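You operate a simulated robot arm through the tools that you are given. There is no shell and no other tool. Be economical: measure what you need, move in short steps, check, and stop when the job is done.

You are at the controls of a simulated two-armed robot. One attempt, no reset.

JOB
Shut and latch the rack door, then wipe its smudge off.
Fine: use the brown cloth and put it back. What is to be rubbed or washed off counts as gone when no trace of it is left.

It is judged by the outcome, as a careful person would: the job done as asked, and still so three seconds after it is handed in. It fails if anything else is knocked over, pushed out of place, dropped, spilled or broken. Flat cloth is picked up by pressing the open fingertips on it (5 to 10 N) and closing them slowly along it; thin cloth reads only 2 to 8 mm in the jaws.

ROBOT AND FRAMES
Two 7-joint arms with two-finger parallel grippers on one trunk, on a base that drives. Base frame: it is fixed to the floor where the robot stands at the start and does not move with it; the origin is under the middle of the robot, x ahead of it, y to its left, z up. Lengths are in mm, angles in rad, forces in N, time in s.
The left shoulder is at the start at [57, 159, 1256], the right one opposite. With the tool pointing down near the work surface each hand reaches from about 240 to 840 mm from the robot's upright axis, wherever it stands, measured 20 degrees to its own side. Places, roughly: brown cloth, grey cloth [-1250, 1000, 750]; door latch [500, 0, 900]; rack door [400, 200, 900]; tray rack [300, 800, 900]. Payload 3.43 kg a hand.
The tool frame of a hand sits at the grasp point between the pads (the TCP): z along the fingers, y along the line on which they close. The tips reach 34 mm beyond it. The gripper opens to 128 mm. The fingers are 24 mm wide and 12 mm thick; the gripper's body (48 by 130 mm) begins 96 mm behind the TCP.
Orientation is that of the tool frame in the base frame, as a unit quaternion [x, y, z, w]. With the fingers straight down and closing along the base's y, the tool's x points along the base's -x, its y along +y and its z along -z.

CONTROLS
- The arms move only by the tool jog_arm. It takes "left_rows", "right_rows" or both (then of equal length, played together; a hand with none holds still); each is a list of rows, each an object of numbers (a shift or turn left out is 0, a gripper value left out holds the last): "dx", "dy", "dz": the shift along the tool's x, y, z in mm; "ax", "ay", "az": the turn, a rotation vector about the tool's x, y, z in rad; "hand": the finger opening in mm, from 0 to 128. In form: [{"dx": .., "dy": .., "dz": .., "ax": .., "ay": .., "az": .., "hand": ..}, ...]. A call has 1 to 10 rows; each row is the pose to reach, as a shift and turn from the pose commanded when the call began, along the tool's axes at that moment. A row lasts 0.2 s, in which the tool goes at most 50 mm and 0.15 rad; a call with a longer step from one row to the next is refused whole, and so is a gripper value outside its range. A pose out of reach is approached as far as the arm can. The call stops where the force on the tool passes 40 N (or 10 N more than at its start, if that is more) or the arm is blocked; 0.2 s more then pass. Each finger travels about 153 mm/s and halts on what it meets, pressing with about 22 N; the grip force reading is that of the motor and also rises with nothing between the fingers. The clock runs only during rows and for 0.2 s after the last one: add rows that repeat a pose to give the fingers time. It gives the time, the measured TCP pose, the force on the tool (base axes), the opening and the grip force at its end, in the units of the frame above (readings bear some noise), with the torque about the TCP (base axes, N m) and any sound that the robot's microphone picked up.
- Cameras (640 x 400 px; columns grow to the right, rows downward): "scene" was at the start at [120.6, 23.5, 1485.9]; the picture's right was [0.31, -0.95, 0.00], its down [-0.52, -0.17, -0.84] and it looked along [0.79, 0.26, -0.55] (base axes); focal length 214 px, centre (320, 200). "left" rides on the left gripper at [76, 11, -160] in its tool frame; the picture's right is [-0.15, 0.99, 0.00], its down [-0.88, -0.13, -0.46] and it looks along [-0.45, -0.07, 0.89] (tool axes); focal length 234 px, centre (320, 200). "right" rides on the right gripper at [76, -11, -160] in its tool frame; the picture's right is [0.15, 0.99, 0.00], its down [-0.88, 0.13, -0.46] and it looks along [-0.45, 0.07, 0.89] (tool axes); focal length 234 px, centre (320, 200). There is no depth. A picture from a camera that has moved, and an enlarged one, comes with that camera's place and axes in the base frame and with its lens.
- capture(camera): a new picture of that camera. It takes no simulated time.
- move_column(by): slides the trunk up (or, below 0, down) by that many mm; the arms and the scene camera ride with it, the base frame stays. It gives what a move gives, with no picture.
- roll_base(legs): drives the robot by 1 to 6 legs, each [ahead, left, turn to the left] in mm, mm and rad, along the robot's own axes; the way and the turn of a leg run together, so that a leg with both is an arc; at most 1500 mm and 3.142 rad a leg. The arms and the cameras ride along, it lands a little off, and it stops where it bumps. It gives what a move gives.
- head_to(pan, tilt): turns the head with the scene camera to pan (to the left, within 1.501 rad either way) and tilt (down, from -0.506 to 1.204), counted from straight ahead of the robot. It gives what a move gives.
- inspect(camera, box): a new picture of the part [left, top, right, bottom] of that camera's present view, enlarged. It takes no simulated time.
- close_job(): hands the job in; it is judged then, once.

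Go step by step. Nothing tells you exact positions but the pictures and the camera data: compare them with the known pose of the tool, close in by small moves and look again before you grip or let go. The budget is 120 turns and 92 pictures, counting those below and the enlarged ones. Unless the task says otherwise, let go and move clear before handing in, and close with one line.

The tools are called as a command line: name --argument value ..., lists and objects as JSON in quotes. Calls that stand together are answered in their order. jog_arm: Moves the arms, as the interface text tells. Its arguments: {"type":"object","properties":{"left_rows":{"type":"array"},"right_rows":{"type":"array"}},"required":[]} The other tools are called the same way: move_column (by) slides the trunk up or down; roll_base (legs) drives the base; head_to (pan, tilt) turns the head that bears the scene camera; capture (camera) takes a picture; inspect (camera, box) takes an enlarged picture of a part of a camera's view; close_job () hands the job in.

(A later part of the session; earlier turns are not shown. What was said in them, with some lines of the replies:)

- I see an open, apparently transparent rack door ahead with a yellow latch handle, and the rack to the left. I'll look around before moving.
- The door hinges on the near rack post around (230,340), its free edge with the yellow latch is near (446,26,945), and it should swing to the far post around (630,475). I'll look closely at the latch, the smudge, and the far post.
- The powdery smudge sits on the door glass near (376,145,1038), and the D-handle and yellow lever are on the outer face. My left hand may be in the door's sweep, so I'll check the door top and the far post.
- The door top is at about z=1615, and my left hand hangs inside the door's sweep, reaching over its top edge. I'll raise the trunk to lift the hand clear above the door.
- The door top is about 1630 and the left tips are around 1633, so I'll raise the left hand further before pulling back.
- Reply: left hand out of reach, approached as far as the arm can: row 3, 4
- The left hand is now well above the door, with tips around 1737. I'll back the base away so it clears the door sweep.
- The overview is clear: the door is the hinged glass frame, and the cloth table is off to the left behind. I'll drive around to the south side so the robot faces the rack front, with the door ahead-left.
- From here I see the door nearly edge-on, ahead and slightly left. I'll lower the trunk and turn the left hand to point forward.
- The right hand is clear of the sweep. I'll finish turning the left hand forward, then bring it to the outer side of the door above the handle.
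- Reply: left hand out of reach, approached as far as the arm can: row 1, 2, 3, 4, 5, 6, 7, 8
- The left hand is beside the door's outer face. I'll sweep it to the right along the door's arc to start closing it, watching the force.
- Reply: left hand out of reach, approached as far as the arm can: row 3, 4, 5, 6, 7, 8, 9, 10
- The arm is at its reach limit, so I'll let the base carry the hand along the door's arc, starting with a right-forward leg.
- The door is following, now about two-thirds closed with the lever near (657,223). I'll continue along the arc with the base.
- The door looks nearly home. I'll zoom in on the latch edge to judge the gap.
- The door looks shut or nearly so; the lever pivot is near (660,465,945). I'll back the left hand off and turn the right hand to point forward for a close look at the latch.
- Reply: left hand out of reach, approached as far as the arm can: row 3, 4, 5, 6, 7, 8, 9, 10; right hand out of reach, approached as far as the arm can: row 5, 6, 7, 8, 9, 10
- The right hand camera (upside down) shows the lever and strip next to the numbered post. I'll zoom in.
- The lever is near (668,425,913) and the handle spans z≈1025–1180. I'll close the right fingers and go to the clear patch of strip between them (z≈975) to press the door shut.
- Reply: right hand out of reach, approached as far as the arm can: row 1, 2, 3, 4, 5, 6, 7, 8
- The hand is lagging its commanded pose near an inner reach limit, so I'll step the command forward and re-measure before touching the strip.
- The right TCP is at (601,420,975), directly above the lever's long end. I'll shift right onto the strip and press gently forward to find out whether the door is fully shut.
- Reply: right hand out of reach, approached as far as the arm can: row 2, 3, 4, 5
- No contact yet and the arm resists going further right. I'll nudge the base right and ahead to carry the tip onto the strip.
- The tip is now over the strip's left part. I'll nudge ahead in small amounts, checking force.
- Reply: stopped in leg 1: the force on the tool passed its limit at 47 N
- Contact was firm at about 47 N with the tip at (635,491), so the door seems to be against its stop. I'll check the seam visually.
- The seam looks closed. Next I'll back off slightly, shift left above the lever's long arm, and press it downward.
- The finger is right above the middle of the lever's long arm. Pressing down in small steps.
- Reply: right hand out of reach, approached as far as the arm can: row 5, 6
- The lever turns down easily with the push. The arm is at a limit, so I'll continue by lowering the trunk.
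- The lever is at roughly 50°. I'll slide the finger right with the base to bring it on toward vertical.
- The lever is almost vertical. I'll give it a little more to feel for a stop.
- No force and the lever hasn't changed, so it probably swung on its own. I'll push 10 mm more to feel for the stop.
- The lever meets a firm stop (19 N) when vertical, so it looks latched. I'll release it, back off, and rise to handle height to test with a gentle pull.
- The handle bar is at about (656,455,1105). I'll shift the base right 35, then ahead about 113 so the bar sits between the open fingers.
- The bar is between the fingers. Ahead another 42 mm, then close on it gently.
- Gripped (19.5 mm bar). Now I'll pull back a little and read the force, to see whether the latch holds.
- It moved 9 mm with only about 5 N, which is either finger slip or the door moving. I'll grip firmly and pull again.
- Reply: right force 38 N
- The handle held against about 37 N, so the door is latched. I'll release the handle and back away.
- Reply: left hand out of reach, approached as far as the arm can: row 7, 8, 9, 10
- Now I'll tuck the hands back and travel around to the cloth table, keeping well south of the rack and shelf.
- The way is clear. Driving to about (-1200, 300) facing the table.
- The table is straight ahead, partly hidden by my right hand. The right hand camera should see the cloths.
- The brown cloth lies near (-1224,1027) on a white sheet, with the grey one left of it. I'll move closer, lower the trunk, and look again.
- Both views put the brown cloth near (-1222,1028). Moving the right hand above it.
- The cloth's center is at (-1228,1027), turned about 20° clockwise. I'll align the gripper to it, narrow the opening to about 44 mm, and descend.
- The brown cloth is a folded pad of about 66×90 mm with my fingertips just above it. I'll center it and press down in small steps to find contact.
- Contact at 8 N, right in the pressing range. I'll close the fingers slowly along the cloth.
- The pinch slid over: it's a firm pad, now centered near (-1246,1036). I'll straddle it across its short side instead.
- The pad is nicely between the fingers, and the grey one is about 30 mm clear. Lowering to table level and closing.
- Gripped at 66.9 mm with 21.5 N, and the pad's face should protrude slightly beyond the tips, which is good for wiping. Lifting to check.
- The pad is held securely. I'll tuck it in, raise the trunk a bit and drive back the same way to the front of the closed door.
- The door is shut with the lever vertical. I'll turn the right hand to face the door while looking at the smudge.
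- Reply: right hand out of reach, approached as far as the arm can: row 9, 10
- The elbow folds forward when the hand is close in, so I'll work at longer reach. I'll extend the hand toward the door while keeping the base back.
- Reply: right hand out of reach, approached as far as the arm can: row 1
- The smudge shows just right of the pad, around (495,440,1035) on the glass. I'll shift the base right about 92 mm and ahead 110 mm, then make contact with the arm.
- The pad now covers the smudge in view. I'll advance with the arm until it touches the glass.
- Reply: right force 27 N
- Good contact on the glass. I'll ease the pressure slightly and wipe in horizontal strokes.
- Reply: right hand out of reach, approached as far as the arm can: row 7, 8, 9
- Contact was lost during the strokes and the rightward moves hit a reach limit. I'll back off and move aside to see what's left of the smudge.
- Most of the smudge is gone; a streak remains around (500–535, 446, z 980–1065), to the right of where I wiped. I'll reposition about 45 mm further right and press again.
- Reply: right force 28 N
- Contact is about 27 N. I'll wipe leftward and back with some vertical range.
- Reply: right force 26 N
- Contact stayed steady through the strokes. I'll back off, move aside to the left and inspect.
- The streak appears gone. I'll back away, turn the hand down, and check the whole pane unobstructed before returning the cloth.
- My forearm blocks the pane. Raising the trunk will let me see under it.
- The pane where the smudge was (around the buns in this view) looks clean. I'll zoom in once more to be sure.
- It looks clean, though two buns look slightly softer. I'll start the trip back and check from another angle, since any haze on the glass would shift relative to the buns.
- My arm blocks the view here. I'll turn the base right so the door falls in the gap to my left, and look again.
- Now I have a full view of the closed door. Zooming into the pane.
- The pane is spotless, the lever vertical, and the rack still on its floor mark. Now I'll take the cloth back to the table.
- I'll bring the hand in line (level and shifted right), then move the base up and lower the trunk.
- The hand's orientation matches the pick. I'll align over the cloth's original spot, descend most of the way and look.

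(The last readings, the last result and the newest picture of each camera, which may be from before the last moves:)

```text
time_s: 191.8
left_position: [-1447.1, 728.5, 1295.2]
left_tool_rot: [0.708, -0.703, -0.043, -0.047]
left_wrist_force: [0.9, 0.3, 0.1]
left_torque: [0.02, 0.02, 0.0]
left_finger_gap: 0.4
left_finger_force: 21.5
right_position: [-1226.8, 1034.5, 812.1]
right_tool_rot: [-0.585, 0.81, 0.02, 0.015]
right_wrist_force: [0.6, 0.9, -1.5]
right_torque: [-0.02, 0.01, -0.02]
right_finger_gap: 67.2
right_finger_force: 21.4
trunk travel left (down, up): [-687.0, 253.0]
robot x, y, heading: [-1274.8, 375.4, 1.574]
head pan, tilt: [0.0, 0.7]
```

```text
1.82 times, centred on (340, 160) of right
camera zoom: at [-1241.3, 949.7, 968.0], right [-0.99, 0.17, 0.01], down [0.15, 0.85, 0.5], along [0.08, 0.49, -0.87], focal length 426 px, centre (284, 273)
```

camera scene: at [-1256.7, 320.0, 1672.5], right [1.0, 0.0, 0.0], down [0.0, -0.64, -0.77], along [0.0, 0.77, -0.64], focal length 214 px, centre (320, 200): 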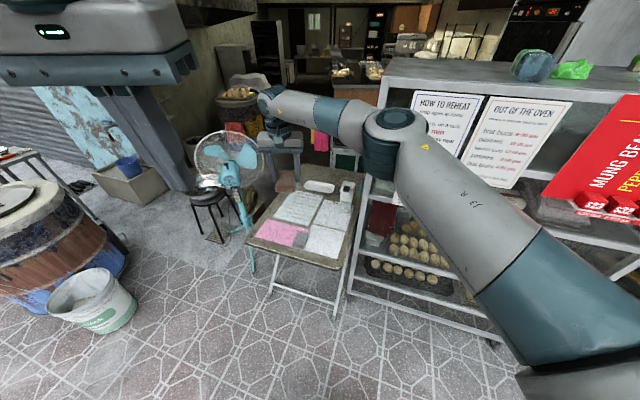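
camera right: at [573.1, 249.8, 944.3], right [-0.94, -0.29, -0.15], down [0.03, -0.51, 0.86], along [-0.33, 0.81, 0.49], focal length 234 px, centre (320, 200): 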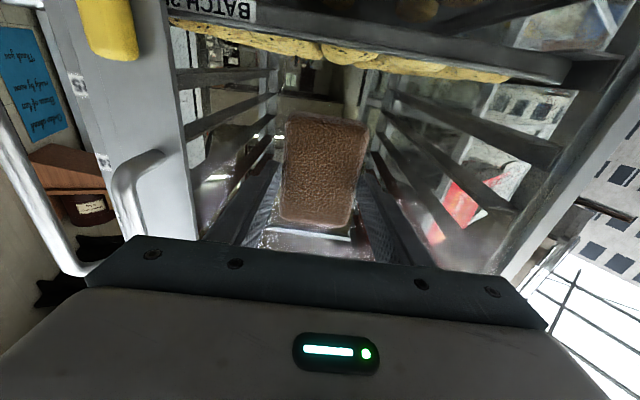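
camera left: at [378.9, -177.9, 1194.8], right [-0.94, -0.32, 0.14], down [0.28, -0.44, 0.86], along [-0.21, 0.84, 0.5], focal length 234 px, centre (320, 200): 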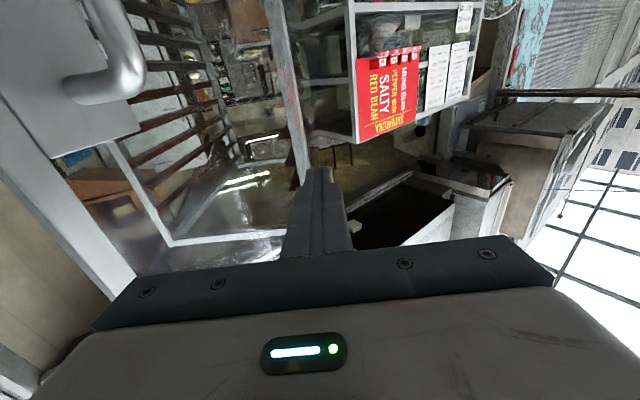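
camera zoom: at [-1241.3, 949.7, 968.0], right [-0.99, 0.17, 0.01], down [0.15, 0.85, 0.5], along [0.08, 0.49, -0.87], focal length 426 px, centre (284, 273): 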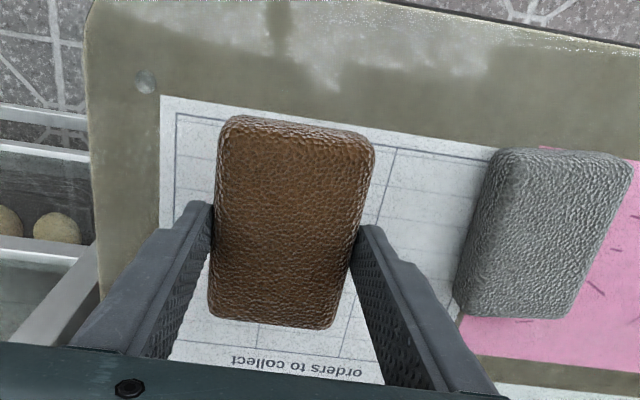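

Nearly there; 10 mm nearer to me and down to the table.

jog_arm --right_rows '[{"dx": 10, "dy": -3}, {"dx": 10, "dy": -3, "dz": 8}, {"dx": 10, "dy": -3, "dz": 14}, {"dx": 10, "dy": -3, "dz": 17}]'

jog_arm --right_rows '[{"dz": 2}, {"dz": 4}]'

```text
time_s: 192.8
left_position: [-1447.6, 728.2, 1294.6]
left_tool_rot: [0.709, -0.703, -0.043, -0.048]
left_wrist_force: [0.1, -0.1, -0.9]
left_torque: [0.01, -0.02, 0.01]
left_finger_gap: 0.0
left_finger_force: 21.5
right_position: [-1227.8, 1024.1, 795.2]
right_tool_rot: [-0.585, 0.811, 0.02, 0.014]
right_wrist_force: [-0.3, 0.7, 0.2]
right_torque: [-0.03, -0.01, 0.01]
right_finger_gap: 66.8
right_finger_force: 22.0
trunk travel left (down, up): [-687.0, 253.0]
robot x, y, heading: [-1274.6, 377.9, 1.576]
head pan, tilt: [0.0, 0.7]
```

```text
time_s: 193.4
left_position: [-1446.3, 727.6, 1295.4]
left_tool_rot: [0.709, -0.703, -0.044, -0.049]
left_wrist_force: [0.9, 0.6, -0.3]
left_torque: [-0.01, 0.0, -0.03]
left_finger_gap: 0.0
left_finger_force: 22.5
right_position: [-1229.6, 1024.2, 789.9]
right_tool_rot: [-0.586, 0.81, 0.02, 0.016]
right_wrist_force: [-0.3, -0.4, -0.9]
right_torque: [0.0, -0.03, 0.01]
right_finger_gap: 66.9
right_finger_force: 22.0
trunk travel left (down, up): [-687.0, 253.0]
robot x, y, heading: [-1268.4, 379.9, 1.577]
head pan, tilt: [0.0, 0.7]
```

At pick height with no contact yet; a couple more millimetres, then release.

jog_arm --right_rows '[{"dz": 1.5}, {"dz": 3}]'

```text
time_s: 194.0
left_position: [-1447.3, 728.7, 1296.5]
left_tool_rot: [0.709, -0.703, -0.043, -0.048]
left_wrist_force: [-0.4, -0.4, -0.4]
left_torque: [0.01, 0.04, -0.01]
left_finger_gap: 0.0
left_finger_force: 21.8
right_position: [-1228.5, 1023.9, 787.4]
right_tool_rot: [-0.586, 0.81, 0.02, 0.014]
right_wrist_force: [0.1, 0.2, 0.3]
right_torque: [-0.01, 0.03, -0.01]
right_finger_gap: 67.3
right_finger_force: 21.8
trunk travel left (down, up): [-687.0, 253.0]
robot x, y, heading: [-1278.5, 376.3, 1.57]
head pan, tilt: [0.0, 0.7]
```

jog_arm --right_rows '[{"dz": 1.5}, {"dz": 3}, {"dz": 4}]'

```text
time_s: 194.8
left_position: [-1446.5, 728.8, 1296.9]
left_tool_rot: [0.709, -0.703, -0.043, -0.047]
left_wrist_force: [0.6, -0.2, 0.3]
left_torque: [0.0, 0.01, 0.02]
left_finger_gap: 0.0
left_finger_force: 22.0
right_position: [-1228.4, 1024.4, 783.8]
right_tool_rot: [-0.586, 0.81, 0.02, 0.015]
right_wrist_force: [-0.4, -0.2, -1.2]
right_torque: [0.0, -0.01, 0.0]
right_finger_gap: 66.6
right_finger_force: 21.9
trunk travel left (down, up): [-687.0, 253.0]
robot x, y, heading: [-1272.0, 376.9, 1.571]
head pan, tilt: [0.0, 0.7]
```

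jog_arm --right_rows '[{"dz": 2}, {"dz": 4}, {"dz": 5}]'

inspect --camera "scene" --box '[290, 190, 390, 270]'

```text
time_s: 195.6
left_position: [-1447.4, 728.4, 1295.5]
left_tool_rot: [0.709, -0.703, -0.043, -0.048]
left_wrist_force: [0.2, 0.3, -0.3]
left_torque: [0.01, -0.02, 0.01]
left_finger_gap: 0.0
left_finger_force: 21.8
right_position: [-1229.0, 1024.1, 779.0]
right_tool_rot: [-0.585, 0.81, 0.021, 0.015]
right_wrist_force: [-0.1, 0.2, 1.2]
right_torque: [0.08, -0.05, -0.02]
right_finger_gap: 67.1
right_finger_force: 22.3
trunk travel left (down, up): [-687.0, 253.0]
robot x, y, heading: [-1270.0, 378.4, 1.574]
head pan, tilt: [0.0, 0.7]
```

```text
5.00 times, centred on (340, 230) of scene
camera zoom: at [-1271.9, 512.9, 1427.5], right [1.0, 0.0, 0.0], down [0.0, -0.64, -0.76], along [0.0, 0.76, -0.64], focal length 1072 px, centre (220, 50)
```

zoom: 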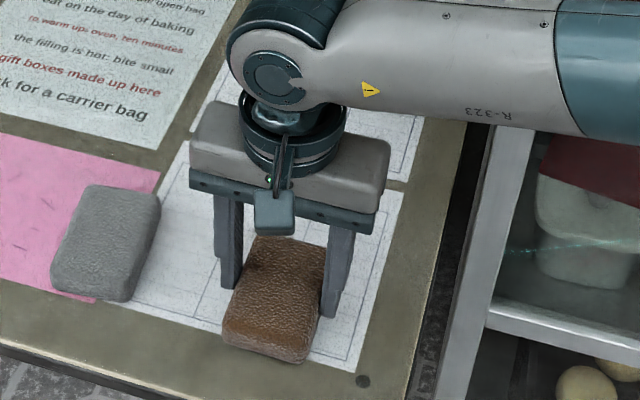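

It seems to be just touching. One more small press to confirm, then open.

jog_arm --right_rows '[{"dz": 1.5}, {"dz": 2.5}]'

```text
time_s: 196.2
left_position: [-1446.3, 726.4, 1295.9]
left_tool_rot: [0.709, -0.702, -0.043, -0.048]
left_wrist_force: [-0.6, -0.1, -0.9]
left_torque: [-0.03, 0.01, 0.02]
left_finger_gap: 0.0
left_finger_force: 22.3
right_position: [-1229.2, 1025.2, 778.3]
right_tool_rot: [-0.586, 0.81, 0.022, 0.015]
right_wrist_force: [1.4, 0.9, 15.2]
right_torque: [-0.05, -0.5, 0.01]
right_finger_gap: 67.0
right_finger_force: 22.1
trunk travel left (down, up): [-687.0, 253.0]
robot x, y, heading: [-1273.6, 376.1, 1.574]
head pan, tilt: [0.0, 0.7]
```

The table is firmly felt (15 N). I'll ease up 1.5 mm, open, and lift away.

jog_arm --right_rows '[{"dz": -1.5}, {"dz": -1.5, "hand": 75}, {"dz": -1.5, "hand": 88}, {"dz": -1.5, "hand": 88}, {"dz": -15}, {"dz": -45}, {"dz": -90}, {"dz": -130}]'

inspect --camera "right" --box '[200, 50, 480, 270]'

inspect --camera "scene" --box '[240, 170, 400, 290]'

```text
time_s: 198.0
left_position: [-1447.5, 727.4, 1296.0]
left_tool_rot: [0.708, -0.703, -0.043, -0.048]
left_wrist_force: [0.0, -0.4, 0.3]
left_torque: [0.01, 0.02, -0.03]
left_finger_gap: 0.0
left_finger_force: 21.9
right_position: [-1228.4, 1017.3, 907.5]
right_tool_rot: [-0.586, 0.81, 0.021, 0.015]
right_wrist_force: [0.2, 0.1, 0.4]
right_torque: [0.0, -0.01, -0.03]
right_finger_gap: 88.1
right_finger_force: 0.1
trunk travel left (down, up): [-687.0, 253.0]
robot x, y, heading: [-1273.9, 379.8, 1.574]
head pan, tilt: [0.0, 0.7]
```

```text
1.82 times, centred on (340, 160) of right
camera zoom: at [-1241.9, 932.6, 1064.6], right [-0.99, 0.17, 0.01], down [0.15, 0.85, 0.5], along [0.08, 0.49, -0.87], focal length 426 px, centre (284, 273)
```

zoom: 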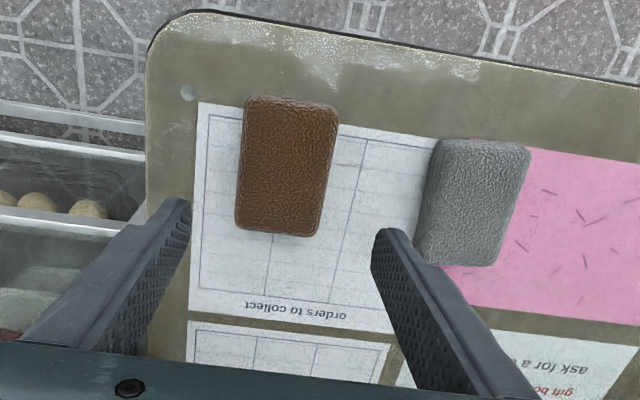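

```text
3.33 times, centred on (320, 230) of scene
camera zoom: at [-1272.1, 512.3, 1427.5], right [1.0, 0.0, 0.0], down [0.0, -0.64, -0.77], along [0.0, 0.77, -0.64], focal length 715 px, centre (320, 100)
```

zoom: 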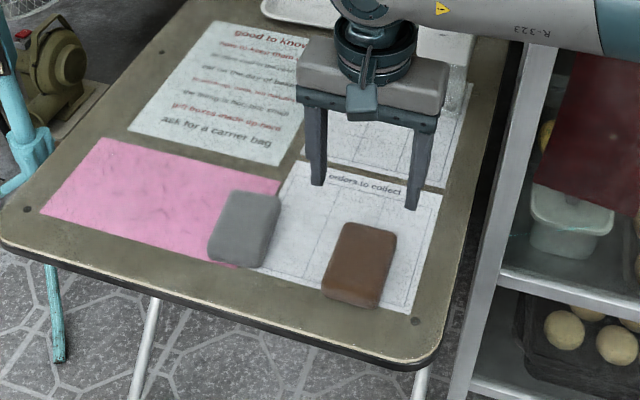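

The brown cloth lies back in its spot, and the grey one is untouched. I'll back clear of the table and hand in.

roll_base --legs '[[-300, 0, 0]]'

close_job

```text
time_s: 200.1
left_position: [-1447.0, 427.1, 1295.3]
left_tool_rot: [0.709, -0.702, -0.043, -0.048]
left_wrist_force: [1.0, 0.4, 0.0]
left_torque: [-0.01, -0.01, -0.02]
left_finger_gap: 0.0
left_finger_force: 22.8
right_position: [-1229.3, 718.5, 906.6]
right_tool_rot: [-0.586, 0.81, 0.021, 0.014]
right_wrist_force: [-0.6, 0.0, 0.1]
right_torque: [0.01, -0.02, 0.0]
right_finger_gap: 88.0
right_finger_force: 0.2
trunk travel left (down, up): [-687.0, 253.0]
robot x, y, heading: [-1271.4, 81.0, 1.575]
head pan, tilt: [0.0, 0.7]
```

```text
The job is handed in.
```

The rack door is shut and latched (it held against a pull of about 37 N), no trace of the smudge shows on the glass, and the brown cloth is back on the table within about 5 mm of where it lay.
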